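You operate a simulated robot arm through the tools that you are given. There is no shell and no other tool. Be economical: measure what you need, move in short steps, check, and stop when the job is done.

Carry out the task below with a simulated robot arm. There is one attempt and no reset: what you move stays moved.

## Task
Put the small pot in the sink. Then open the cooker cupboard door, put the steam rack on the door end of the worktop away on the cooker cupboard top shelf, then shut the door. Then open the sideboard door by the pantry. Do these in the order given. Set down upright: small pot.

Only the result counts: the job must be done as asked and must still hold three seconds after the hand-in. Knocking over, shifting, dropping, spilling or breaking anything else fails it.

## Robot
A 7-joint arm with a two-finger gripper on a trunk, on a base that drives. Base frame: it is fixed to the floor where the robot stands at the start and does not move with it; the origin is under the middle of the robot, x ahead of it, y to its left, z up. Lengths are in mm, angles in rad, forces in N, time in s.
With the tool pointing down near the work surface it reaches from about 280 to 760 mm from the robot's upright axis, wherever it stands. Its first joint turns from -2.496 to 2.496 rad. Places, roughly: cooker cupboard door [400, -600, 400]; cooker cupboard top shelf [700, -600, 500]; sideboard door by the pantry [-2700, -1700, 400]; sink [-700, 1300, 800]; small pot (8x8x9 cm) [500, -200, 900]; steam rack (21x21x13 cm) [500, -1300, 900]. Payload 2.45 kg.
The TCP is the grasp point between the finger pads, 26 mm short of the fingertips. In the tool frame z runs along the fingers and y along their closing line. The gripper opens to 96 mm. The gripper's body begins 69 mm behind the TCP.
Orientation is told as [roll, pitch, yaw] about the base's x, y, z axes, in that order, counted from this pose: with the fingers straight down and closing along the base's y, the tool's x points along the base's -x, its y along +y and its z along -z.

## Interface
- The arm moves only by the tool arm_command. Its argument "targets" is a list of rows, each a list of 7 numbers: the turn, a rotation vector about the tool's x, y, z in units of 5 degrees (1.0 is 5 degrees), then the shift along the tool's x, y, z in units of 50 mm (1.0 is 50 mm), then the closure in counts, from 0 (fully open) to 255 (shut). In form: [[wx, wy, wz, dx, dy, dz, gripper], ...]. A call has 1 to 12 rows; each row shifts and turns the commanded pose from where the row before left it, along the tool's axes as they then stand. A call with a number of a shift or a turn outside -1 to 1 is refused whole. Each row takes 0.2 s and may step no farther than 50 mm and 0.15 rad from the row before; otherwise, or with a gripper value out of range, the whole call is refused. A pose out of reach is approached as far as the arm can. The call stops where the force on the tool passes 40 N (or 10 N more than at its start, if that is more) or the arm is blocked; 0.2 s more then pass. The fingers move at their own pace and stop on an object; they squeeze with about 28 N. The grip force told is the motor's: it shows also when the fingers shut on nothing. Time passes only in rows, and 0.2 s behind the last, so rows that do not move let the fingers close. The reply holds the time, the measured pose of the TCP, the force on the tool along the base axes, the opening and the grip force, in the units named above and with some noise, with the torque about the TCP (base axes, N m) and any sound that the robot's microphone picked up.
- Cameras (640 x 400 px; columns grow to the right, rows downward): "scene" is now at [-2.1, 117.3, 1473.4]; the picture's right is [-0.80, -0.59, -0.00], its down [-0.43, 0.59, -0.68] and it looks along [0.41, -0.55, -0.73] (base axes); focal length 265 px, centre (320, 200). "wrist" rides on the gripper at [82, 3, -98] in the tool frame; the picture's right is [-0.04, 1.00, 0.00], its down [-0.73, -0.03, -0.68] and it looks along [-0.68, -0.03, 0.73] (tool axes); focal length 256 px, centre (320, 200). There is no depth. A picture from a camera that has moved, and an enlarged one, comes with that camera's place and axes in the base frame and with its lens.
- snapshot(camera): a new picture of that camera. The clock stands still meanwhile.
- move_column(by): slides the trunk up (or, below 0, down) by that many mm; the arm and the scene camera ride with it, the base frame stays. It gives what a move gives, with no picture.
- steer(legs): drives the robot by 1 to 6 legs, each [ahead, turn to the left] in mm and rad, along the robot's own axes; the way and the turn of a leg run together, so that a leg with both is an arc; at most 1500 mm and 3.142 rad a leg. The arm and the cameras ride along, it lands a little off, and it stops where it bumps. It gives what a move gives.
- pan_tilt(pan, tilt): turns the head with the scene camera to pan (to the left, within 2.705 rad either way) and tilt (down, from -0.506 to 1.204), counted from straight ahead of the robot. It gives what a move gives.
- zoom(camera, box): a new picture of the part [left, top, right, bottom] of that camera's present view, enlarged. The clock stands still meanwhile.
- hand_in(): hands the job in; it is judged then, once.

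Work in short steps. Places have to be worked out from the pictures, the camera data and where the tool is seen: move nearer, look again, correct. Check each grasp and each placing, and mend what went wrong. You have 165 turns and 112 pictures in all, those below and enlarged ones among them. Open the gripper and draw the arm clear of the work before you hand the job in, unless the task says otherwise.

The tools are called after "Emit:" as name(argument=value, ...) on one line, values as JSON. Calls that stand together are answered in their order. arm_command: Moves the arm, as the interface text tells. Its arguments: {"type":"object","properties":{"targets":{"type":"array"}},"required":["targets"]} The other tools are called the same way: move_column (by) slides the trunk up or down; steer (legs) drives the base; pan_tilt (pan, tilt) turns the head that bears the scene camera; snapshot (camera) takes a picture; zoom (camera, box) takes an enlarged picture of a part of a camera's view; hand_in () hands the job in.

At the start:

```text
time: 0.0
ee_pos: [151.2, -498.6, 1197.5]
orientation: [-0.001, 0.0, -0.001]
force: [0.4, -1.2, -0.8]
moment: [-0.03, 0.0, 0.02]
width: 96.0
grip_force: 0.1
trunk travel left (down, up): [-525.0, 115.0]
robot x, y, heading: [-0.7, -2.1, -0.001]
head pan, tilt: [-0.934, 0.817]
```

scene: 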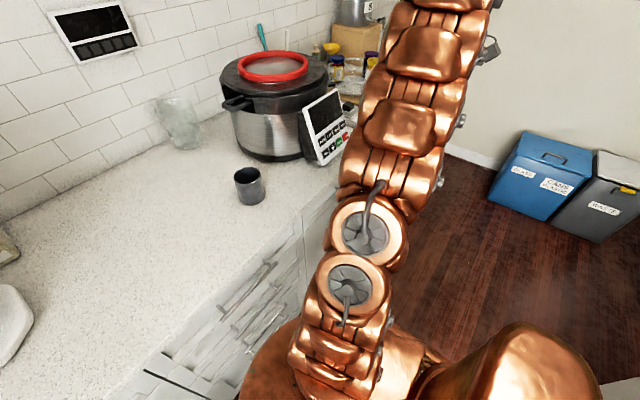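
wrist: 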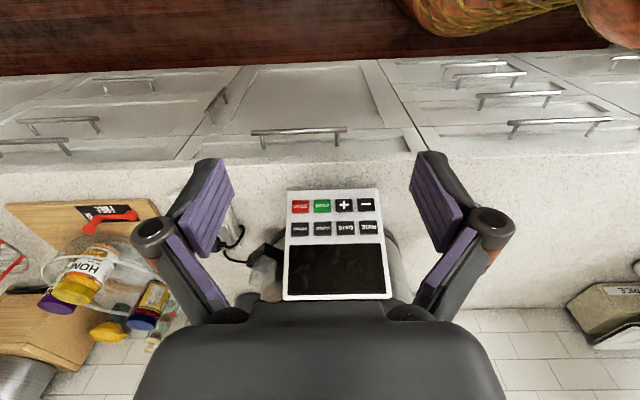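

The small pot looks like the dark cup near [530,-240]. I'll look at it enlarged, and look round the room first.

Emit:
zoom(camera="scene", box=[150, 60, 350, 220])

Emit:
pan_tilt(pan=-0.3, tilt=0.8)

Emit:
snapshot(camera="scene")

Emit:
pan_tilt(pan=1.9, tilt=0.4)

Emit:
snapshot(camera="scene")

Emit:
pan_tilt(pan=-2.6, tilt=0.4)

Emit:
snapshot(camera="scene")

```text
2.50 times, centred on (250, 140) of scene
camera zoom: at [-2.1, 117.3, 1473.4], right [-0.8, -0.59, 0.0], down [-0.43, 0.59, -0.68], along [0.41, -0.55, -0.73], focal length 663 px, centre (495, 350)
```

zoom: 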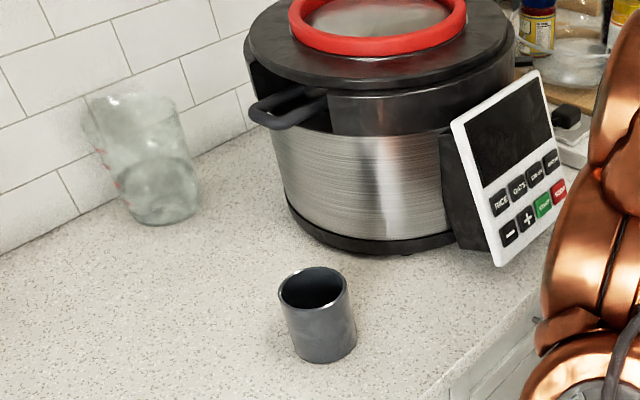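

```text
time: 1.0
ee_pos: [152.1, -500.2, 1198.0]
orientation: [0.0, 0.002, 0.001]
force: [-0.2, 0.1, -0.5]
moment: [0.01, 0.02, 0.0]
width: 96.3
grip_force: 0.1
trunk travel left (down, up): [-525.0, 115.0]
robot x, y, heading: [2.2, -2.5, -0.001]
head pan, tilt: [-0.3, 0.799]
```

```text
108 pictures are left
camera scene: at [27.5, 157.5, 1474.8], right [-0.3, -0.95, 0.0], down [-0.68, 0.21, -0.7], along [0.67, -0.21, -0.72], focal length 265 px, centre (320, 200)
```

scene: 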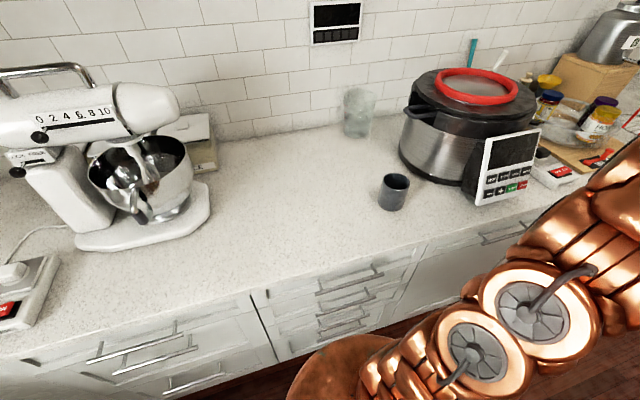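

```text
time: 3.1
ee_pos: [150.7, -499.9, 1196.5]
orientation: [0.001, 0.0, -0.001]
force: [-0.2, 0.1, 1.0]
moment: [-0.02, -0.02, -0.01]
width: 95.8
grip_force: 0.1
trunk travel left (down, up): [-525.0, 115.0]
robot x, y, heading: [2.0, 3.4, -0.001]
head pan, tilt: [1.901, 0.4]
```

```text
107 pictures are left
camera scene: at [-79.5, 269.1, 1509.9], right [0.95, 0.32, 0.0], down [0.13, -0.37, -0.92], along [-0.3, 0.87, -0.39], focal length 265 px, centre (320, 200)
```

scene: 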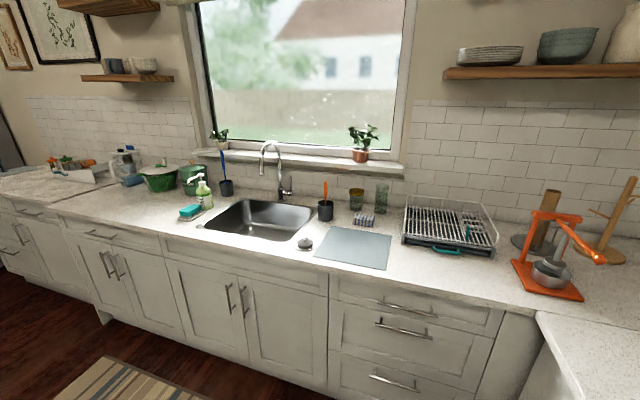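

```text
time: 6.7
ee_pos: [151.5, -498.9, 1198.5]
orientation: [-0.001, -0.001, -0.001]
force: [-0.2, 0.6, -0.3]
moment: [-0.02, 0.01, -0.02]
width: 96.1
grip_force: 0.0
trunk travel left (down, up): [-525.0, 115.0]
robot x, y, heading: [1.2, 0.6, 0.0]
head pan, tilt: [-2.601, 0.4]
```

```text
106 pictures are left
camera scene: at [-129.0, 133.7, 1509.9], right [-0.52, 0.86, 0.0], down [0.33, 0.2, -0.92], along [-0.79, -0.47, -0.39], focal length 265 px, centre (320, 200)
```

scene: 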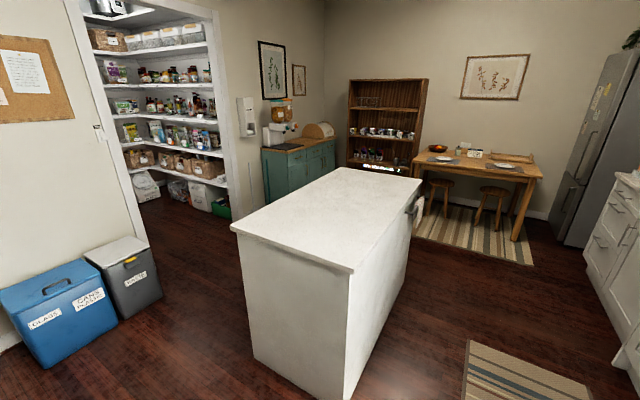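

The pot is at about [534,-243], the worktop near z 860. I move the arm to be over it at height, then look with the wrist camera (which sits behind toward −x).

Emit:
arm_command(targets=[[0, 0, 0, -0.6, 0.64, 0, 0], [0, 0, 0, -0.6, 0.64, 0, 0], [0, 0, 0, -0.6, 0.64, 0, 0], [0, 0, 0, -0.6, 0.64, 0, 0], [0, 0, 0, -0.6, 0.64, 0, 0], [0, 0, 0, -0.6, 0.64, 0, 0], [0, 0, 0, -0.6, 0.64, 0, 0], [0, 0, 0, -0.6, 0.64, 0, 0]])

Emit:
pan_tilt(pan=-0.2, tilt=0.8)

Emit:
snapshot(camera="wrist")

Emit:
snapshot(camera="scene")

```text
time: 8.5
ee_pos: [394.9, -237.8, 1196.9]
orientation: [-0.001, 0.0, 0.0]
force: [-0.6, 0.0, 0.0]
moment: [0.02, -0.02, 0.01]
width: 96.0
grip_force: 0.1
trunk travel left (down, up): [-525.0, 115.0]
robot x, y, heading: [3.0, 0.7, -0.003]
head pan, tilt: [-2.601, 0.4]
```

```text
time: 10.7
ee_pos: [393.2, -238.7, 1197.3]
orientation: [-0.001, 0.002, 0.001]
force: [-0.3, -0.6, -0.4]
moment: [0.01, 0.02, 0.01]
width: 95.6
grip_force: 0.0
trunk travel left (down, up): [-525.0, 115.0]
robot x, y, heading: [-3.9, 0.7, -0.004]
head pan, tilt: [-0.201, 0.799]
```

```text
105 pictures are left
camera wrist: at [312.7, -233.8, 1295.4], right [0.04, 1.0, 0.0], down [0.73, -0.03, 0.68], along [0.68, -0.03, -0.73], focal length 256 px, centre (320, 200)
```

wrist: 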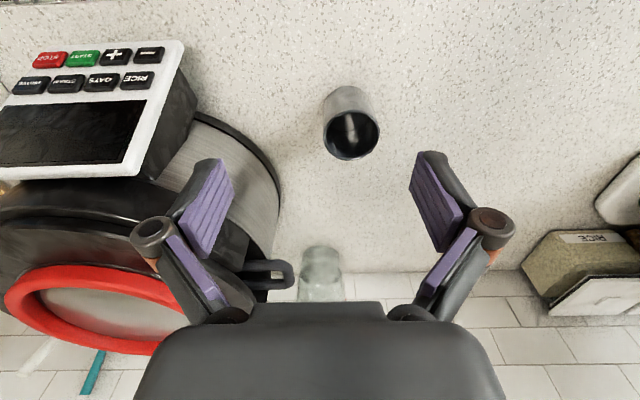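

```text
104 pictures are left
camera scene: at [29.5, 165.4, 1474.8], right [-0.2, -0.98, 0.0], down [-0.7, 0.14, -0.7], along [0.68, -0.14, -0.72], focal length 265 px, centre (320, 200)
```

scene: 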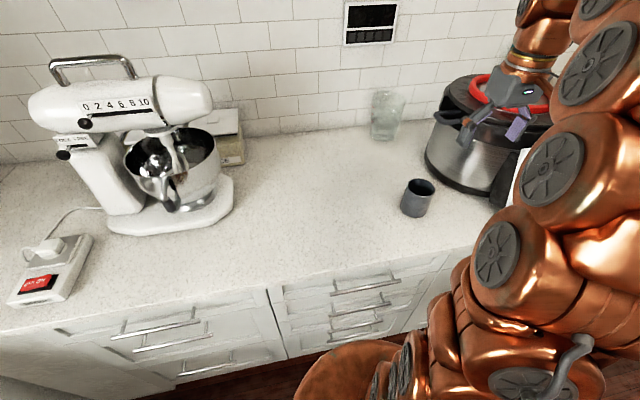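

Triangulating both views, the pot centre is about [481,-200] with rim z≈983. I move over it and down to fingertips just above the rim, then look.

Emit:
arm_command(targets=[[0, 0, 0, -0.88, 0.38, 0, 0], [0, 0, 0, -0.88, 0.38, 0, 0], [0, 0, 0, 0, 0, 0.97, 0], [0, 0, 0, 0, 0, 0.97, 0], [0, 0, 0, 0, 0, 0.97, 0]])

Emit:
snapshot(camera="wrist")

Emit:
zoom(camera="scene", box=[340, 80, 540, 240])

```text
time: 11.9
ee_pos: [478.5, -200.8, 1048.7]
orientation: [-0.001, -0.001, 0.0]
force: [-0.7, 0.5, 0.7]
moment: [-0.01, -0.02, -0.02]
width: 96.2
grip_force: 0.0
trunk travel left (down, up): [-525.0, 115.0]
robot x, y, heading: [-0.9, -1.5, -0.001]
head pan, tilt: [-0.201, 0.799]
```

```text
103 pictures are left
camera wrist: at [397.6, -197.7, 1146.5], right [0.04, 1.0, 0.0], down [0.73, -0.03, 0.68], along [0.68, -0.03, -0.73], focal length 256 px, centre (320, 200)
```

wrist: 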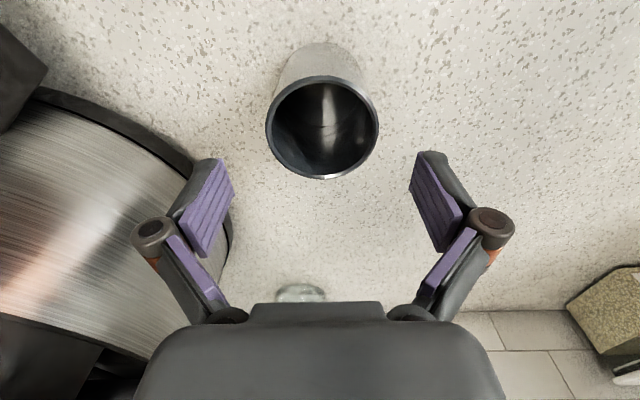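

```text
2.50 times, centred on (440, 160) of scene
camera zoom: at [29.4, 165.6, 1474.8], right [-0.2, -0.98, 0.0], down [-0.7, 0.14, -0.7], along [0.68, -0.14, -0.72], focal length 663 px, centre (20, 300)
```

zoom: 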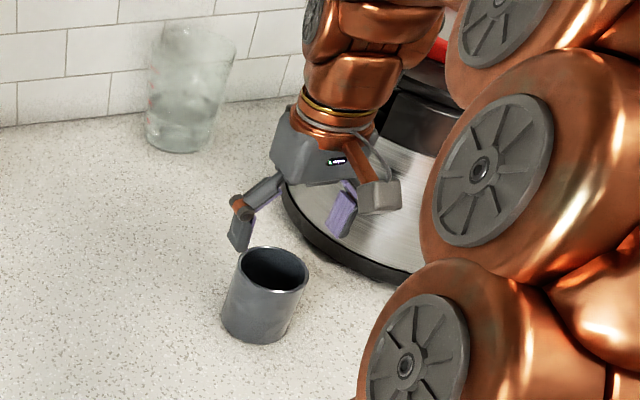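

Rim centre now comes out at about [484,-200,978], matching. Descend to z≈945 and close.

Emit:
arm_command(targets=[[0, 0, 0, -0.12, 0, 0.5, 0], [0, 0, 0, 0, 0, 0.8, 0], [0, 0, 0, 0, 0, 0.78, 0], [0, 0, 0, 0, 0, 0, 255], [0, 0, 0, 0, 0, 0, 255], [0, 0, 0, 0, 0, 0, 255], [0, 0, 0, 0, 0, 0, 255]])

Emit:
zoom(camera="scene", box=[340, 80, 540, 240])

```text
time: 13.5
ee_pos: [487.3, -205.5, 949.6]
orientation: [-0.002, -0.002, -0.001]
force: [4.1, 7.4, 23.5]
moment: [-0.26, 0.0, 0.06]
width: 80.0
grip_force: 27.8
trunk travel left (down, up): [-525.0, 115.0]
robot x, y, heading: [-1.0, -1.9, 0.004]
head pan, tilt: [-0.201, 0.799]
```

```text
2.50 times, centred on (440, 160) of scene
camera zoom: at [28.9, 166.6, 1474.9], right [-0.2, -0.98, 0.0], down [-0.7, 0.14, -0.7], along [0.68, -0.14, -0.72], focal length 663 px, centre (20, 300)
```

zoom: 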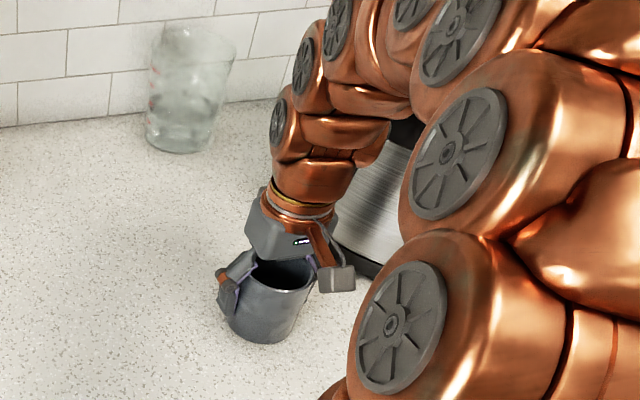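

Gripped at 80 mm width. I lift.

Emit:
arm_command(targets=[[0, 0, 0, 0, 0, -0.3, 255], [0, 0, 0, 0, 0, -0.7, 255], [0, 0, 0, 0, 0, -1, 255], [0, 0, 0, 0, 0, -1, 255], [0, 0, 0, 0, 0, -1, 255]])

Emit:
snapshot(camera="scene")

```text
time: 14.7
ee_pos: [485.8, -206.2, 1150.0]
orientation: [0.0, 0.001, -0.001]
force: [0.3, 0.7, -3.2]
moment: [0.01, -0.01, 0.02]
width: 71.3
grip_force: 28.3
trunk travel left (down, up): [-525.0, 115.0]
robot x, y, heading: [0.8, -4.7, 0.0]
head pan, tilt: [-0.201, 0.799]
```

```text
100 pictures are left
camera scene: at [29.8, 165.4, 1474.8], right [-0.2, -0.98, 0.0], down [-0.7, 0.14, -0.7], along [0.68, -0.14, -0.72], focal length 265 px, centre (320, 200)
```

scene: 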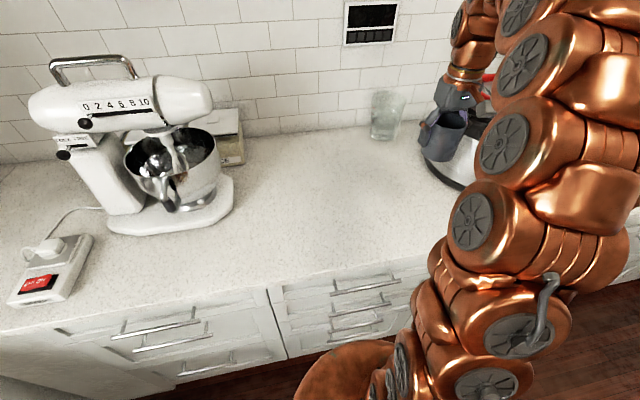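

Holding (−3 N). Check with the wrist camera how the pot sits.

Emit:
snapshot(camera="wrist")

Emit:
zoom(camera="scene", box=[380, 60, 540, 188])

```text
99 pictures are left
camera wrist: at [405.1, -202.8, 1247.5], right [0.04, 1.0, 0.0], down [0.73, -0.03, 0.68], along [0.68, -0.03, -0.73], focal length 256 px, centre (320, 200)
```

wrist: 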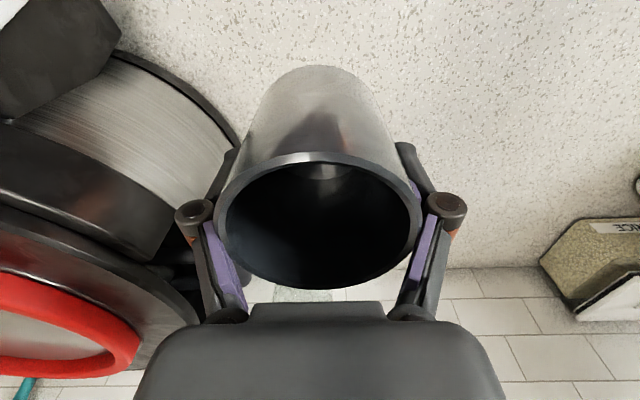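

```text
3.12 times, centred on (460, 124) of scene
camera zoom: at [29.8, 165.4, 1474.8], right [-0.2, -0.98, 0.0], down [-0.7, 0.14, -0.7], along [0.68, -0.14, -0.72], focal length 829 px, centre (-118, 438)
```

zoom: 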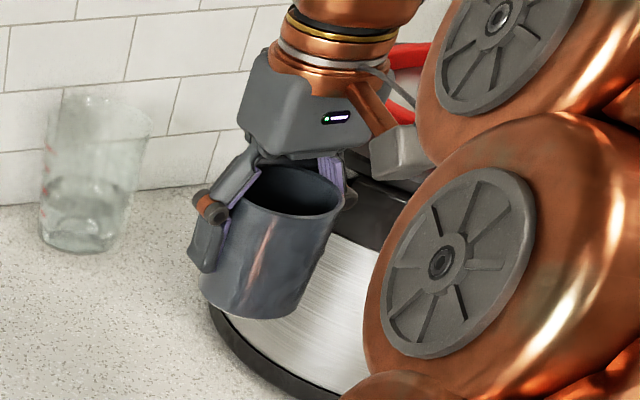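

The pot hangs upright, base ~60 mm below TCP. I draw the arm in, then drive to the sink (opening estimated x −966…−513, y 1165…1540; counter front y≈970), standing at about [-740,600] facing +y.

Emit:
arm_command(targets=[[0, 0, 0, 0.6, 0.6, 0, 255], [0, 0, 0, 0.6, 0.6, 0, 255], [0, 0, 0, 0.6, 0.6, 0, 255], [0, 0, 0, 0.6, 0.6, 0, 255]])

Emit:
steer(legs=[[0, 2.43], [940, 0], [0, -0.86]])

Emit:
pan_tilt(pan=0.0, tilt=0.8)

Emit:
snapshot(camera="scene")

```text
time: 15.7
ee_pos: [368.1, -84.0, 1147.2]
orientation: [-0.001, 0.001, 0.0]
force: [0.7, -0.6, -3.0]
moment: [0.03, -0.01, 0.01]
width: 71.2
grip_force: 28.2
trunk travel left (down, up): [-525.0, 115.0]
robot x, y, heading: [0.4, 0.7, 0.001]
head pan, tilt: [-0.201, 0.799]
```

```text
time: 28.6
ee_pos: [-612.2, 987.5, 1147.3]
orientation: [0.001, 0.0, 1.545]
force: [-0.6, 0.2, -2.5]
moment: [-0.01, -0.03, 0.01]
width: 71.0
grip_force: 28.3
trunk travel left (down, up): [-525.0, 115.0]
robot x, y, heading: [-708.1, 622.6, 1.547]
head pan, tilt: [-0.201, 0.799]
```

```text
time: 29.3
ee_pos: [-612.2, 988.3, 1146.9]
orientation: [0.0, 0.0, 1.545]
force: [-0.2, 0.1, -2.9]
moment: [0.0, 0.03, 0.0]
width: 70.9
grip_force: 28.4
trunk travel left (down, up): [-525.0, 115.0]
robot x, y, heading: [-708.0, 620.8, 1.543]
head pan, tilt: [0.0, 0.799]
```

```text
97 pictures are left
camera scene: at [-886.8, 657.2, 1474.8], right [1.0, -0.03, 0.0], down [-0.02, -0.72, -0.7], along [0.02, 0.7, -0.72], focal length 265 px, centre (320, 200)
```

scene: 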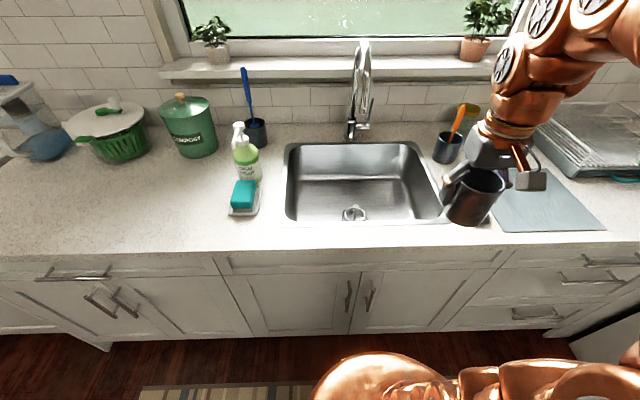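

Sink opening spans x −964…−524, y 1135…1530, drain near [-735,1325]. I aim the pot at [-650,1315], right of the drain; first moving over it at height.

Emit:
arm_command(targets=[[0, 0, 0, -0.93, 0.13, 0, 255], [0, 0, 0, -0.93, 0.13, 0, 255], [0, 0, 0, -0.93, 0.13, 0, 255], [0, 0, 0, -0.93, 0.13, 0, 255], [0, 0, 0, -0.93, 0.13, 0, 255], [0, 0, 0, -0.93, 0.13, 0, 255], [0, 0, 0, -0.93, 0.13, 0, 255]])

Emit:
snapshot(camera="wrist")

Emit:
snapshot(camera="scene")

```text
time: 30.9
ee_pos: [-640.7, 1246.0, 1147.2]
orientation: [0.001, 0.0, 1.546]
force: [0.6, -0.7, -3.2]
moment: [0.03, -0.02, -0.02]
width: 71.1
grip_force: 28.0
out of reach, approached as far as the arm can: row 6, 7
trunk travel left (down, up): [-525.0, 115.0]
robot x, y, heading: [-705.7, 617.6, 1.548]
head pan, tilt: [0.0, 0.799]
```

```text
96 pictures are left
camera wrist: at [-646.9, 1165.3, 1245.1], right [-1.0, 0.07, 0.0], down [0.05, 0.73, 0.68], along [0.04, 0.68, -0.73], focal length 256 px, centre (320, 200)
```

wrist: 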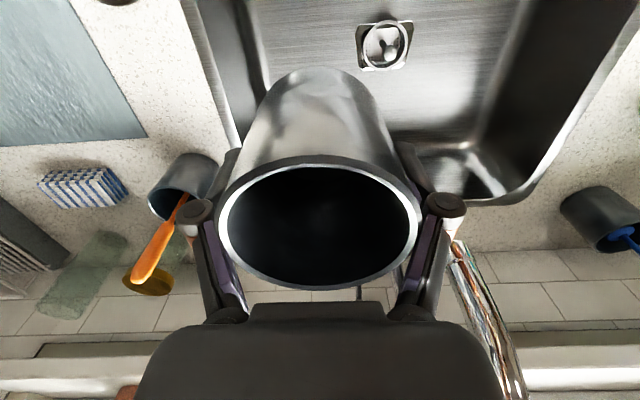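

```text
95 pictures are left
camera scene: at [-886.9, 657.1, 1474.8], right [1.0, -0.03, 0.0], down [-0.02, -0.72, -0.7], along [0.02, 0.7, -0.72], focal length 265 px, centre (320, 200)
```

scene: 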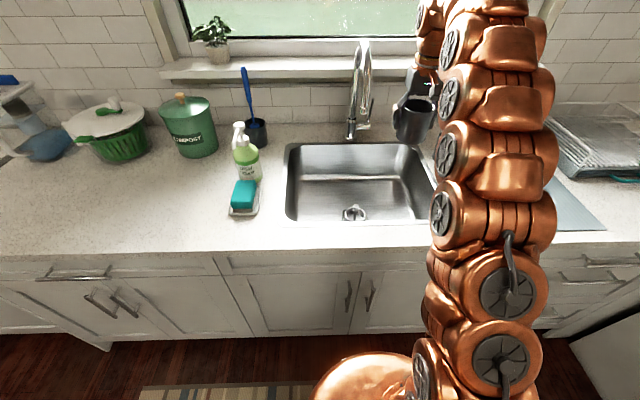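

Arm is at its reach limit at this height; drain at about [-755,1280], sink floor z≈750. I lower the trunk 130 mm and then extend further in y.

Emit:
move_column(by=-130)

Emit:
arm_command(targets=[[0, 0, 0, -0.5, 0, 0, 255], [0, 0, 0, -0.5, 0, 0, 255]])

Emit:
snapshot(camera="scene")

```text
time: 32.5
ee_pos: [-642.3, 1244.9, 1017.7]
orientation: [-0.001, 0.0, 1.545]
force: [-0.4, -0.4, -3.8]
moment: [-0.01, 0.02, -0.01]
width: 70.8
grip_force: 28.1
trunk travel left (down, up): [-395.0, 245.0]
robot x, y, heading: [-706.2, 623.8, 1.545]
head pan, tilt: [0.0, 0.799]
```

```text
time: 33.1
ee_pos: [-642.1, 1246.9, 1017.5]
orientation: [-0.001, 0.0, 1.544]
force: [0.2, 0.5, -3.3]
moment: [-0.01, 0.05, 0.03]
width: 70.9
grip_force: 28.2
out of reach, approached as far as the arm can: row 1, 2
trunk travel left (down, up): [-395.0, 245.0]
robot x, y, heading: [-704.9, 624.9, 1.539]
head pan, tilt: [0.0, 0.799]
```

```text
94 pictures are left
camera scene: at [-886.8, 657.3, 1344.8], right [1.0, -0.03, 0.0], down [-0.02, -0.72, -0.7], along [0.02, 0.7, -0.72], focal length 265 px, centre (320, 200)
```

scene: 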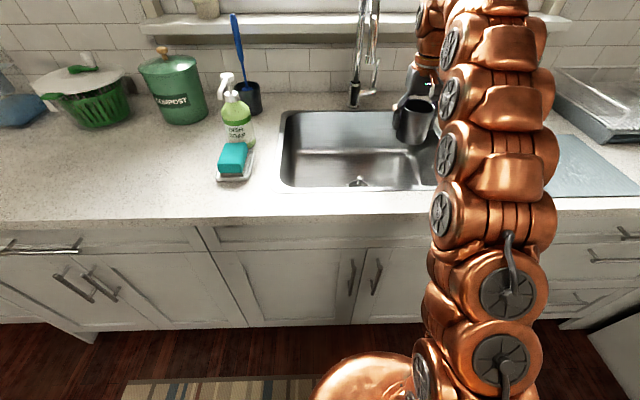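

Reach is relative to the shoulder, so I lower the arm itself, then extend.

Emit:
arm_command(targets=[[0, 0, 0, 0, 0, 0.8, 255], [0, 0, 0, -0.3, 0, 0.4, 255], [0, 0, 0, -0.5, 0, 0, 255], [0, 0, 0, 0, 0, 0, 255]])

Emit:
snapshot(camera="wrist")

```text
time: 34.1
ee_pos: [-640.7, 1288.4, 955.2]
orientation: [0.001, 0.001, 1.545]
force: [0.4, 0.1, -2.4]
moment: [0.01, 0.03, 0.01]
width: 71.0
grip_force: 28.4
trunk travel left (down, up): [-395.0, 245.0]
robot x, y, heading: [-704.8, 621.4, 1.544]
head pan, tilt: [0.0, 0.799]
```

```text
93 pictures are left
camera wrist: at [-645.6, 1207.6, 1053.5], right [-1.0, 0.07, 0.0], down [0.05, 0.73, 0.68], along [0.04, 0.68, -0.73], focal length 256 px, centre (320, 200)
```

wrist: 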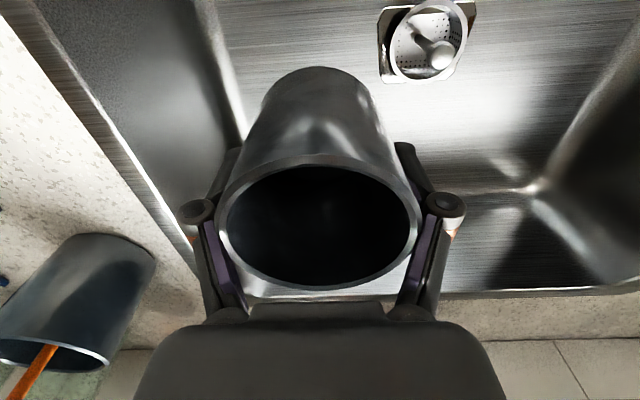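

Pot is over the flat floor, clear of the right wall and drain. I descend toward the floor.

Emit:
arm_command(targets=[[0, 0, 0, 0, 0, 0.8, 255], [0, 0, 0, 0, 0, 0.8, 255], [0, 0, 0, 0, 0, 0.6, 255]])

Emit:
snapshot(camera="scene")

Emit:
snapshot(camera="wrist")

```text
time: 34.9
ee_pos: [-641.3, 1287.6, 845.6]
orientation: [0.001, -0.001, 1.544]
force: [-0.3, 0.6, -3.1]
moment: [0.07, -0.02, 0.02]
width: 70.9
grip_force: 27.7
trunk travel left (down, up): [-395.0, 245.0]
robot x, y, heading: [-707.1, 619.6, 1.545]
head pan, tilt: [0.0, 0.799]
```

```text
92 pictures are left
camera scene: at [-886.9, 657.1, 1344.8], right [1.0, -0.03, 0.0], down [-0.02, -0.72, -0.7], along [0.02, 0.7, -0.72], focal length 265 px, centre (320, 200)
```

scene: 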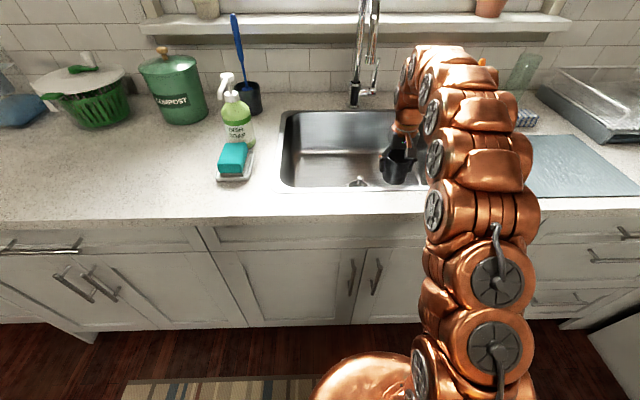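

```text
91 pictures are left
camera wrist: at [-645.9, 1206.5, 942.9], right [-1.0, 0.07, 0.0], down [0.05, 0.73, 0.68], along [0.04, 0.68, -0.73], focal length 256 px, centre (320, 200)
```

wrist: 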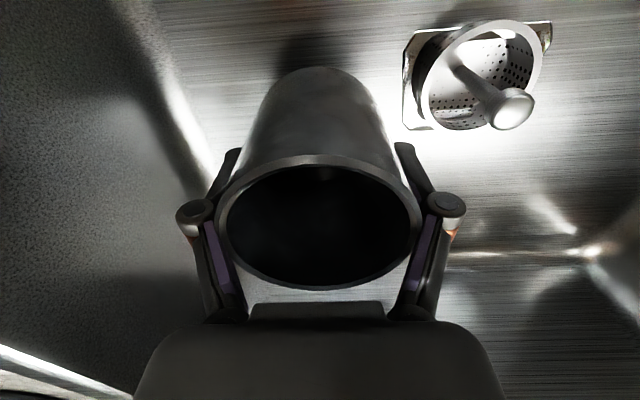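

Still above the floor; descend in small steps until contact.

Emit:
arm_command(targets=[[0, 0, 0, 0, 0, 0.25, 255], [0, 0, 0, 0, 0, 0.2, 255], [0, 0, 0, 0, 0, 0.12, 255], [0, 0, 0, 0, 0, 0, 255]])

```text
time: 35.9
ee_pos: [-639.2, 1285.6, 816.9]
orientation: [0.001, 0.0, 1.544]
force: [-0.6, 1.0, -1.9]
moment: [0.01, 0.0, 0.02]
width: 71.0
grip_force: 27.6
trunk travel left (down, up): [-395.0, 245.0]
robot x, y, heading: [-706.7, 622.5, 1.545]
head pan, tilt: [0.0, 0.799]
```

Emit:
arm_command(targets=[[0, 0, 0, 0, 0, 0.1, 255], [0, 0, 0, 0, 0, 0.1, 255], [0, 0, 0, 0, 0, 0, 255]])

Emit:
snapshot(camera="wrist")

```text
time: 36.7
ee_pos: [-640.3, 1285.7, 807.3]
orientation: [0.0, 0.001, 1.546]
force: [0.0, -0.2, -2.7]
moment: [0.03, 0.0, -0.01]
width: 70.8
grip_force: 27.7
trunk travel left (down, up): [-395.0, 245.0]
robot x, y, heading: [-704.3, 618.6, 1.544]
head pan, tilt: [0.0, 0.799]
```

```text
90 pictures are left
camera wrist: at [-645.6, 1204.2, 905.2], right [-1.0, 0.07, 0.0], down [0.05, 0.73, 0.68], along [0.04, 0.68, -0.73], focal length 256 px, centre (320, 200)
```

wrist: 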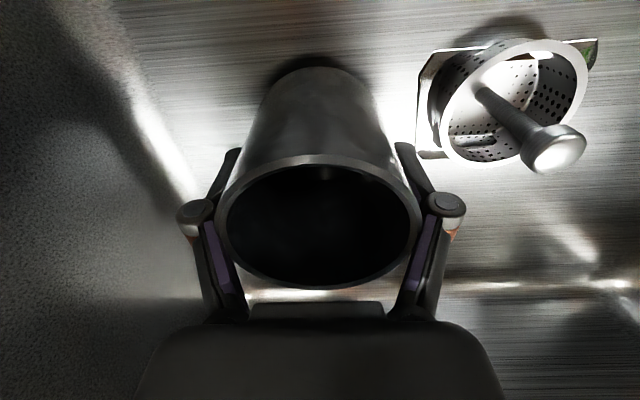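

The contact shadow is narrow now; a little further.

Emit:
arm_command(targets=[[0, 0, 0, 0, 0, 0.1, 255], [0, 0, 0, 0, 0, 0.1, 255], [0, 0, 0, 0, 0, 0.1, 255], [0, 0, 0, 0, 0, 0, 255]])

```text
time: 37.7
ee_pos: [-640.1, 1285.1, 794.7]
orientation: [0.0, -0.004, 1.545]
force: [5.9, -2.2, 30.8]
moment: [-0.36, -0.02, 0.33]
width: 70.9
grip_force: 27.7
trunk travel left (down, up): [-395.0, 245.0]
robot x, y, heading: [-709.2, 623.9, 1.543]
head pan, tilt: [0.0, 0.799]
```

Contact at ~796. Ease up 2 mm, open, and rise.

Emit:
arm_command(targets=[[0, 0, 0, 0, 0, -0.06, 255], [0, 0, 0, 0, 0, 0, 30], [0, 0, 0, 0, 0, 0, 0], [0, 0, 0, 0, 0, 0, 0]])

Emit:
arm_command(targets=[[0, 0, 0, 0, 0, -0.5, 0], [0, 0, 0, 0, 0, -1, 0], [0, 0, 0, 0, 0, -1, 0], [0, 0, 0, 0, 0, -1, 0], [0, 0, 0, 0, 0, -1, 0]])

Emit:
snapshot(camera="wrist")

```text
time: 38.7
ee_pos: [-642.0, 1285.1, 795.0]
orientation: [0.0, -0.001, 1.544]
force: [0.4, 0.5, -0.2]
moment: [0.01, 0.01, 0.0]
width: 96.0
grip_force: 0.1
trunk travel left (down, up): [-395.0, 245.0]
robot x, y, heading: [-705.7, 622.3, 1.545]
head pan, tilt: [0.0, 0.799]
```

```text
time: 39.9
ee_pos: [-639.9, 1286.5, 979.2]
orientation: [0.0, -0.001, 1.545]
force: [0.7, 0.2, 0.2]
moment: [0.03, -0.03, 0.02]
width: 96.1
grip_force: 0.0
out of reach, approached as far as the arm can: row 5
trunk travel left (down, up): [-395.0, 245.0]
robot x, y, heading: [-702.7, 622.2, 1.545]
head pan, tilt: [0.0, 0.799]
```

```text
89 pictures are left
camera wrist: at [-644.4, 1206.7, 1077.4], right [-1.0, 0.07, 0.0], down [0.05, 0.73, 0.68], along [0.04, 0.68, -0.73], focal length 256 px, centre (320, 200)
```

wrist: 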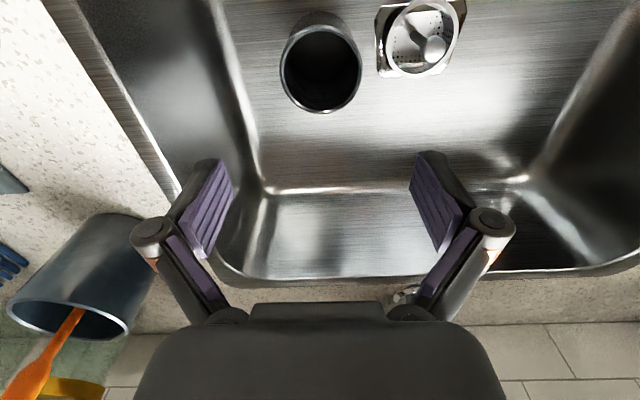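

The pot stands upright in the sink. Retract and raise, then drive to the cooker cupboard area, near [-150,-600] facing +x.

Emit:
arm_command(targets=[[0, 0, 0, 0.95, 0, -0.2, 0], [0, 0, 0, 0.95, 0, -0.2, 0], [0, 0, 0, 0.95, 0, -0.2, 0], [0, 0, 0, 0.95, 0, -0.2, 0], [0, 0, 0, 0.95, 0, -0.2, 0], [0, 0, 0, 0.95, 0, -0.2, 0], [0, 0, 0, 0.95, 0, 0, 0]])

Emit:
move_column(by=130)

Emit:
steer(legs=[[0, -2.69], [1340, 0], [0, 1.144]])

Emit:
pan_tilt(pan=0.0, tilt=0.7)

Emit:
snapshot(camera="scene")

Emit:
pan_tilt(pan=-0.9, tilt=0.7)

Emit:
snapshot(camera="scene")

```text
time: 41.5
ee_pos: [-652.9, 954.5, 1038.5]
orientation: [0.0, -0.001, 1.544]
force: [-0.7, 0.7, 0.2]
moment: [-0.05, 0.0, -0.02]
width: 96.0
grip_force: 0.0
trunk travel left (down, up): [-395.0, 245.0]
robot x, y, heading: [-708.9, 619.4, 1.545]
head pan, tilt: [0.0, 0.799]
```

```text
time: 43.1
ee_pos: [-654.3, 955.1, 1169.3]
orientation: [-0.001, -0.001, 1.545]
force: [-0.7, -0.1, 0.5]
moment: [0.0, 0.03, -0.02]
width: 96.1
grip_force: 0.0
trunk travel left (down, up): [-525.0, 115.0]
robot x, y, heading: [-706.2, 623.6, 1.549]
head pan, tilt: [0.0, 0.799]
```

```text
time: 59.0
ee_pos: [215.3, -653.6, 1169.0]
orientation: [0.0, 0.0, -0.004]
force: [0.8, -0.5, -0.5]
moment: [0.02, 0.03, 0.04]
width: 96.1
grip_force: 0.0
trunk travel left (down, up): [-525.0, 115.0]
robot x, y, heading: [-116.9, -609.4, -0.007]
head pan, tilt: [0.0, 0.799]
```

```text
time: 59.7
ee_pos: [215.0, -653.8, 1169.6]
orientation: [0.001, 0.0, -0.004]
force: [-0.1, 0.9, -0.5]
moment: [-0.01, -0.01, 0.0]
width: 96.1
grip_force: 0.0
trunk travel left (down, up): [-525.0, 115.0]
robot x, y, heading: [-116.5, -610.7, -0.001]
head pan, tilt: [0.0, 0.7]
```

```text
88 pictures are left
camera scene: at [-82.1, -426.2, 1483.0], right [0.0, -1.0, 0.0], down [-0.64, 0.0, -0.76], along [0.76, 0.0, -0.64], focal length 265 px, centre (320, 200)
```

scene: 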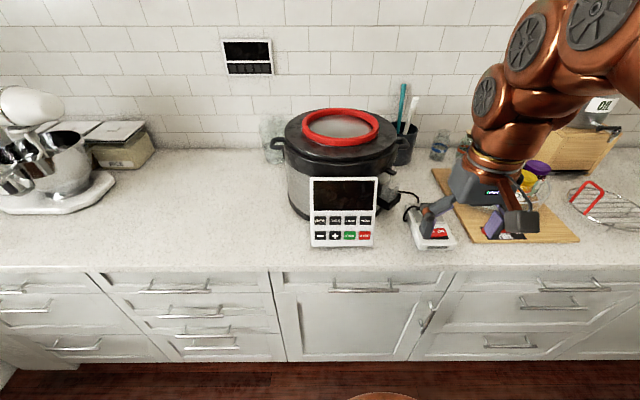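

```text
time: 60.9
ee_pos: [215.6, -653.1, 1170.1]
orientation: [0.0, 0.0, -0.003]
force: [0.1, 0.6, -0.2]
moment: [0.02, -0.02, 0.02]
width: 96.0
grip_force: 0.2
trunk travel left (down, up): [-525.0, 115.0]
robot x, y, heading: [-119.1, -608.5, -0.004]
head pan, tilt: [-0.901, 0.7]
```

```text
87 pictures are left
camera scene: at [-114.4, -492.7, 1483.0], right [-0.79, -0.62, 0.0], down [-0.4, 0.51, -0.77], along [0.47, -0.6, -0.64], focal length 265 px, centre (320, 200)
```

scene: 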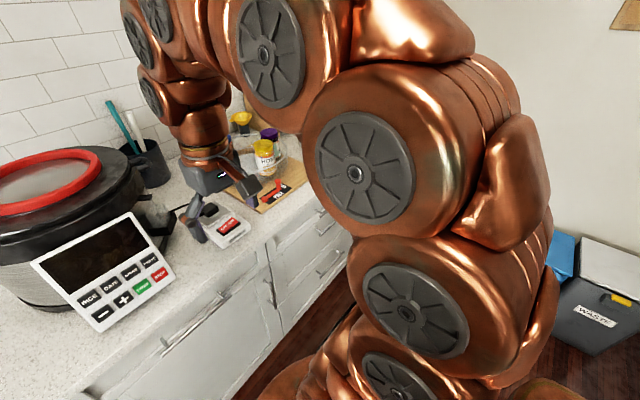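

I see the cooker cupboard door below the cooker (handle at right, hinge left) and a wire rack with a red handle at the right. Zoom on both.

Emit:
pan_tilt(pan=-0.2, tilt=0.8)

Emit:
zoom(camera="scene", box=[200, 220, 480, 400])

Emit:
zoom(camera="scene", box=[480, 60, 640, 220])

```text
time: 61.9
ee_pos: [215.2, -654.4, 1169.9]
orientation: [0.0, 0.002, -0.004]
force: [0.6, 0.0, 0.3]
moment: [0.0, -0.01, 0.02]
width: 95.9
grip_force: 0.0
trunk travel left (down, up): [-525.0, 115.0]
robot x, y, heading: [-117.4, -610.7, -0.003]
head pan, tilt: [-0.201, 0.799]
```

```text
2.22 times, centred on (340, 310) of scene
camera zoom: at [-88.0, -442.4, 1474.8], right [-0.2, -0.98, 0.0], down [-0.7, 0.15, -0.7], along [0.68, -0.14, -0.72], focal length 589 px, centre (276, -44)
```

zoom: 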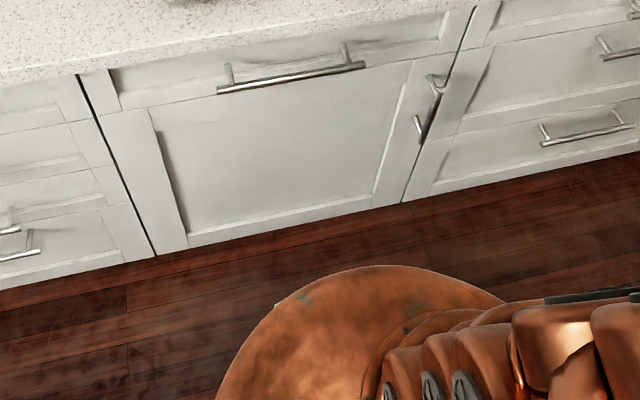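

```text
2.50 times, centred on (560, 140) of scene
camera zoom: at [-88.0, -442.4, 1474.8], right [-0.2, -0.98, 0.0], down [-0.7, 0.15, -0.7], along [0.68, -0.14, -0.72], focal length 663 px, centre (-280, 350)
```

zoom: 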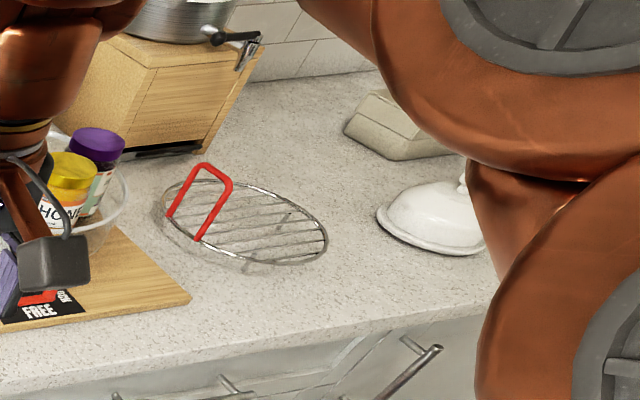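

Rack has a red upright handle on a wire grate. I drive right to about [-130,-950] to view rack and door handle from a spot outside the door's sweep.

Emit:
steer(legs=[[0, -1.57], [340, 0], [0, 1.57]])

Emit:
pan_tilt(pan=-0.25, tilt=0.8)

Emit:
snapshot(camera="scene")

Emit:
snapshot(camera="wrist")

```text
time: 71.7
ee_pos: [222.3, -999.8, 1169.3]
orientation: [0.0, 0.0, -0.004]
force: [0.5, 1.0, 0.9]
moment: [0.01, -0.02, 0.01]
width: 96.1
grip_force: 0.0
trunk travel left (down, up): [-525.0, 115.0]
robot x, y, heading: [-113.1, -952.7, -0.001]
head pan, tilt: [-0.201, 0.799]
```

```text
time: 72.4
ee_pos: [222.7, -999.2, 1169.5]
orientation: [0.001, 0.001, -0.002]
force: [0.1, -0.5, -0.4]
moment: [-0.03, 0.02, -0.01]
width: 95.8
grip_force: 0.1
trunk travel left (down, up): [-525.0, 115.0]
robot x, y, heading: [-110.2, -956.2, -0.003]
head pan, tilt: [-0.25, 0.799]
```

```text
84 pictures are left
camera scene: at [-81.7, -792.4, 1474.8], right [-0.25, -0.97, 0.0], down [-0.69, 0.18, -0.7], along [0.67, -0.17, -0.72], focal length 265 px, centre (320, 200)
```

scene: 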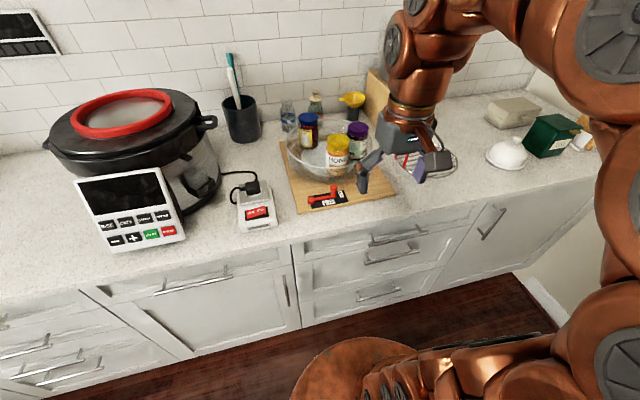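

```text
83 pictures are left
camera wrist: at [141.4, -995.5, 1267.4], right [0.04, 1.0, 0.0], down [0.73, -0.03, 0.68], along [0.68, -0.03, -0.73], focal length 256 px, centre (320, 200)
```

wrist: 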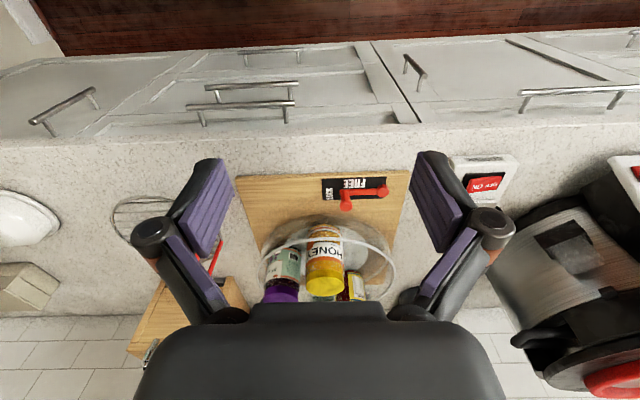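

Handle bar triangulates to x≈330, y≈-782, z 520…710. I tilt the tool 50° forward (about tool −y) and lower the trunk, keeping off the counter edge (x≈335).

Emit:
arm_command(targets=[[0, -1, 0, 0, 0, 0, 0], [0, -1, 0, 0, 0, 0, 0], [0, -1, 0, 0, 0, 0, 0], [0, -1, 0, 0, 0, 0, 0], [0, -1, 0, 0, 0, 0, 0], [0, -1, 0, 0, 0, 0, 0], [0, -1, 0, 0, 0, 0, 0], [0, -1, 0, 0, 0, 0, 0], [0, -1, 0, 0, 0, 0, 0], [0, -1, 0, 0, 0, 0, 0]])

Emit:
move_column(by=-350)

Emit:
snapshot(camera="scene")

Emit:
snapshot(camera="wrist")

```text
time: 74.6
ee_pos: [229.4, -998.8, 1166.0]
orientation: [0.04, -0.838, -0.02]
force: [0.1, 0.6, 0.1]
moment: [-0.03, -0.02, 0.02]
width: 96.2
grip_force: 0.0
trunk travel left (down, up): [-525.0, 115.0]
robot x, y, heading: [-108.7, -956.9, -0.002]
head pan, tilt: [-0.25, 0.799]
```

```text
time: 76.8
ee_pos: [229.1, -1068.9, 787.9]
orientation: [0.128, -0.438, -0.19]
force: [0.7, -0.3, 0.2]
moment: [0.0, 0.01, -0.03]
width: 95.8
grip_force: 0.0
trunk travel left (down, up): [-292.0, 348.0]
robot x, y, heading: [-113.3, -954.1, -0.005]
head pan, tilt: [-0.25, 0.799]
stopped: the arm was blocked; the commanded pose is now the measured one
```

```text
82 pictures are left
camera scene: at [-81.7, -792.4, 1238.4], right [-0.25, -0.97, 0.0], down [-0.69, 0.18, -0.7], along [0.67, -0.17, -0.72], focal length 265 px, centre (320, 200)
```

scene: 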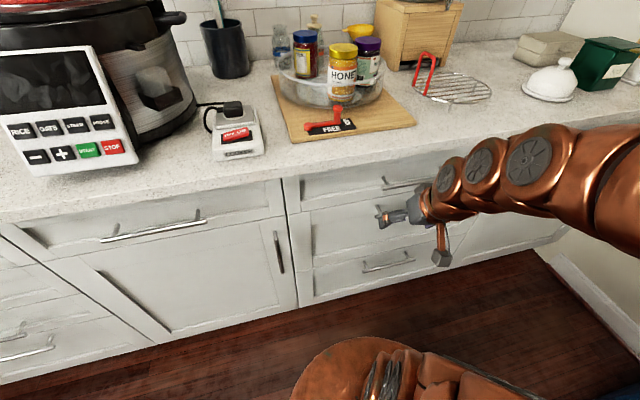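

```text
81 pictures are left
camera wrist: at [114.8, -1055.2, 841.6], right [0.17, 0.98, 0.13], down [0.35, -0.19, 0.92], along [0.92, -0.11, -0.38], focal length 256 px, centre (320, 200)
```

wrist: 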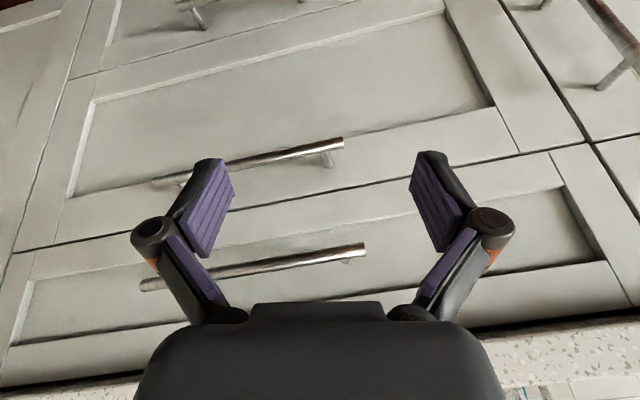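

The arm got blocked (probably the forearm on the counter edge). Raise a bit, and look at the arm.

Emit:
move_column(by=120)

Emit:
pan_tilt(pan=-0.7, tilt=0.8)

Emit:
snapshot(camera="scene")

```text
time: 78.3
ee_pos: [229.3, -1066.9, 913.4]
orientation: [0.128, -0.441, -0.191]
force: [-0.4, -0.2, 0.5]
moment: [0.02, 0.0, -0.01]
width: 96.0
grip_force: 0.1
trunk travel left (down, up): [-412.0, 228.0]
robot x, y, heading: [-109.3, -948.4, -0.002]
head pan, tilt: [-0.25, 0.799]
```

```text
time: 79.2
ee_pos: [229.4, -1068.6, 913.5]
orientation: [0.128, -0.442, -0.19]
force: [0.5, 0.7, -0.7]
moment: [-0.01, 0.01, -0.01]
width: 96.0
grip_force: 0.1
trunk travel left (down, up): [-412.0, 228.0]
robot x, y, heading: [-112.0, -953.4, -0.002]
head pan, tilt: [-0.7, 0.799]
```

```text
80 pictures are left
camera scene: at [-98.2, -824.3, 1362.0], right [-0.65, -0.76, 0.0], down [-0.55, 0.46, -0.7], along [0.53, -0.45, -0.72], focal length 265 px, centre (320, 200)
```

scene: 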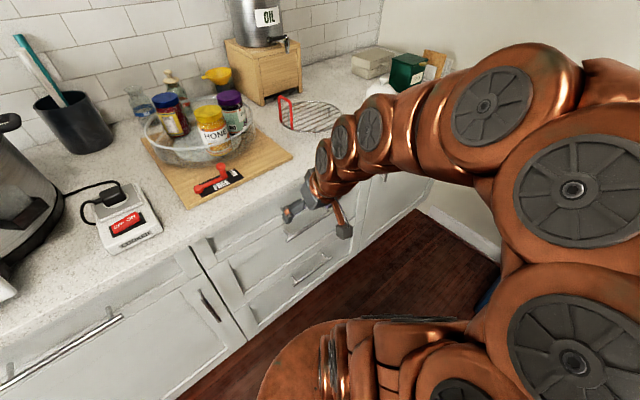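

Nothing is disturbed. The folded arm seems the cause; I back the robot off 150 mm and extend the arm more naturally before lowering.

Emit:
steer(legs=[[-150, 0]])

Emit:
arm_command(targets=[[0, 0, 0, -0.6, 0.7, 0, 0], [0, 0, 0, -0.6, 0.7, 0, 0], [0, 0, 0, -0.6, 0.7, 0, 0], [0, 0, 0, -0.6, 0.7, 0, 0]])

Emit:
snapshot(camera="scene")

```text
time: 80.5
ee_pos: [86.0, -1068.9, 912.8]
orientation: [0.128, -0.442, -0.2]
force: [-0.2, -0.1, -0.5]
moment: [-0.02, 0.01, -0.01]
width: 96.3
grip_force: 0.0
trunk travel left (down, up): [-412.0, 228.0]
robot x, y, heading: [-256.1, -955.0, -0.012]
head pan, tilt: [-0.7, 0.799]
```

```text
time: 81.5
ee_pos: [214.3, -952.4, 982.2]
orientation: [0.126, -0.441, -0.198]
force: [0.0, -0.2, 0.2]
moment: [0.02, 0.0, 0.02]
width: 95.8
grip_force: 0.2
trunk travel left (down, up): [-412.0, 228.0]
robot x, y, heading: [-257.8, -953.5, -0.015]
head pan, tilt: [-0.7, 0.799]
```

```text
79 pictures are left
camera scene: at [-239.9, -823.5, 1362.1], right [-0.65, -0.76, 0.0], down [-0.54, 0.47, -0.7], along [0.53, -0.46, -0.72], focal length 265 px, centre (320, 200)
```

scene: 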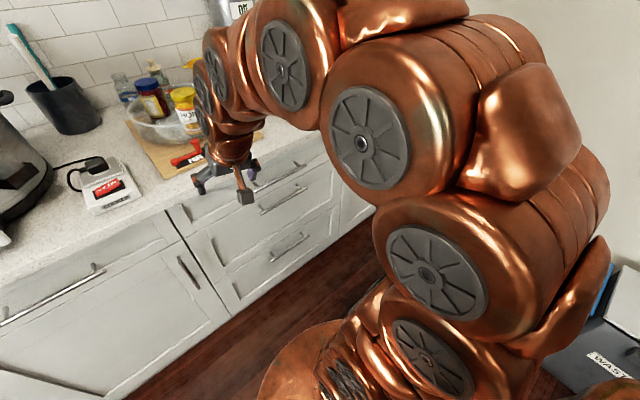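

Arm now reaches forward naturally. I correct the tool orientation to pitch ≈ −0.85, roll/yaw 0, then lower the trunk in part.

Emit:
arm_command(targets=[[0, -0.94, -0.43, 0, 0, 0, 0], [0, -0.94, -0.43, 0, 0, 0, 0], [0, -0.94, -0.43, 0, 0, 0, 0], [0, -0.94, -0.43, 0, 0, 0, 0], [0, -0.94, -0.43, 0, 0, 0, 0]])

Emit:
move_column(by=-150)

Emit:
snapshot(camera="scene")

```text
time: 82.7
ee_pos: [214.5, -953.6, 981.3]
orientation: [0.004, -0.864, 0.004]
force: [-0.4, 0.4, -0.1]
moment: [0.0, 0.01, -0.01]
width: 96.0
grip_force: 0.1
trunk travel left (down, up): [-412.0, 228.0]
robot x, y, heading: [-252.7, -952.5, -0.016]
head pan, tilt: [-0.7, 0.799]
```

```text
time: 84.5
ee_pos: [213.4, -953.6, 832.2]
orientation: [0.004, -0.861, 0.003]
force: [-0.2, -0.4, -0.3]
moment: [-0.02, -0.01, -0.01]
width: 95.9
grip_force: 0.0
trunk travel left (down, up): [-262.0, 378.0]
robot x, y, heading: [-253.6, -952.6, -0.01]
head pan, tilt: [-0.7, 0.799]
```

```text
78 pictures are left
camera scene: at [-239.6, -823.3, 1212.1], right [-0.65, -0.76, 0.0], down [-0.54, 0.47, -0.7], along [0.53, -0.46, -0.72], focal length 265 px, centre (320, 200)
```

scene: 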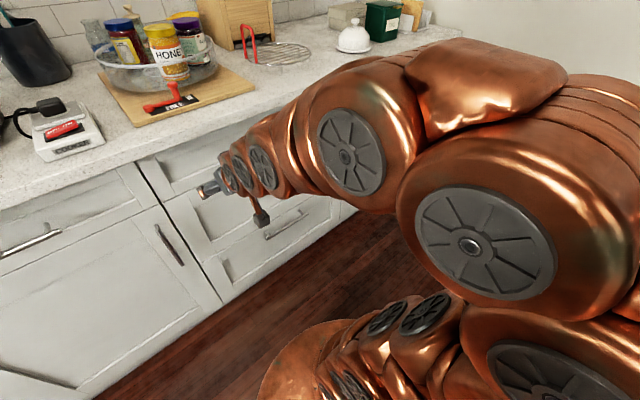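

Lower another 180 mm and shift left toward the handle.

Emit:
move_column(by=-180)

Emit:
arm_command(targets=[[0, 0, 0, 0, 0.9, 0, 0], [0, 0, 0, 0, 0.9, 0, 0], [0, 0, 0, 0, 0.9, 0, 0], [0, 0, 0, 0, 0.7, 0, 0]])

Emit:
snapshot(camera="wrist")

Emit:
pan_tilt(pan=-0.3, tilt=0.8)

Emit:
snapshot(camera="scene")

```text
time: 86.5
ee_pos: [214.9, -952.7, 650.0]
orientation: [0.002, -0.861, 0.001]
force: [0.0, 0.6, -0.1]
moment: [0.02, -0.04, 0.02]
width: 96.1
grip_force: 0.0
trunk travel left (down, up): [-82.0, 558.0]
robot x, y, heading: [-251.7, -955.8, -0.013]
head pan, tilt: [-0.7, 0.799]
```

```text
time: 87.5
ee_pos: [212.2, -782.3, 654.8]
orientation: [0.003, -0.861, 0.001]
force: [-0.8, -0.2, 0.1]
moment: [-0.01, 0.01, -0.02]
width: 96.0
grip_force: 0.1
trunk travel left (down, up): [-82.0, 558.0]
robot x, y, heading: [-252.7, -951.4, -0.011]
head pan, tilt: [-0.7, 0.799]
```

```text
77 pictures are left
camera wrist: at [84.1, -778.8, 657.1], right [0.02, 1.0, 0.03], down [-0.04, -0.03, 1.0], along [1.0, -0.02, 0.04], focal length 256 px, centre (320, 200)
```

wrist: 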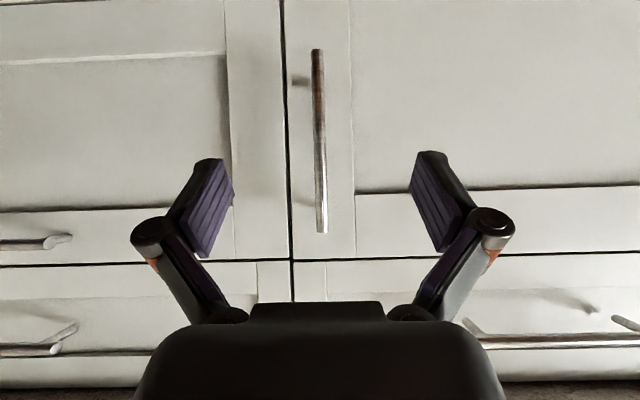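

```text
time: 88.3
ee_pos: [212.7, -782.1, 655.7]
orientation: [0.003, -0.862, 0.002]
force: [0.1, 0.0, 0.1]
moment: [-0.06, 0.0, 0.02]
width: 96.1
grip_force: 0.1
trunk travel left (down, up): [-82.0, 558.0]
robot x, y, heading: [-254.1, -954.6, -0.014]
head pan, tilt: [-0.3, 0.799]
```

```text
76 pictures are left
camera scene: at [-223.9, -795.4, 1032.0], right [-0.31, -0.95, 0.0], down [-0.68, 0.22, -0.7], along [0.66, -0.22, -0.72], focal length 265 px, centre (320, 200)
```

scene: 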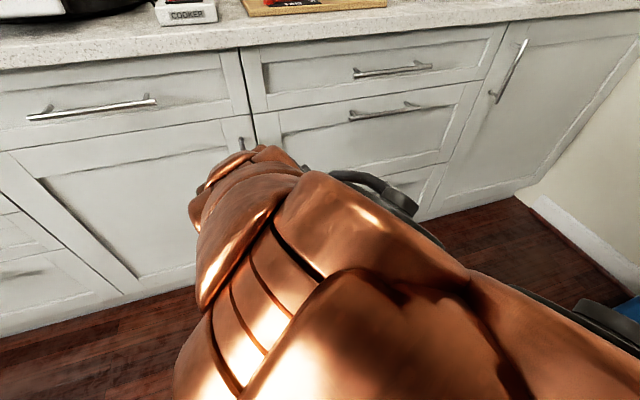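

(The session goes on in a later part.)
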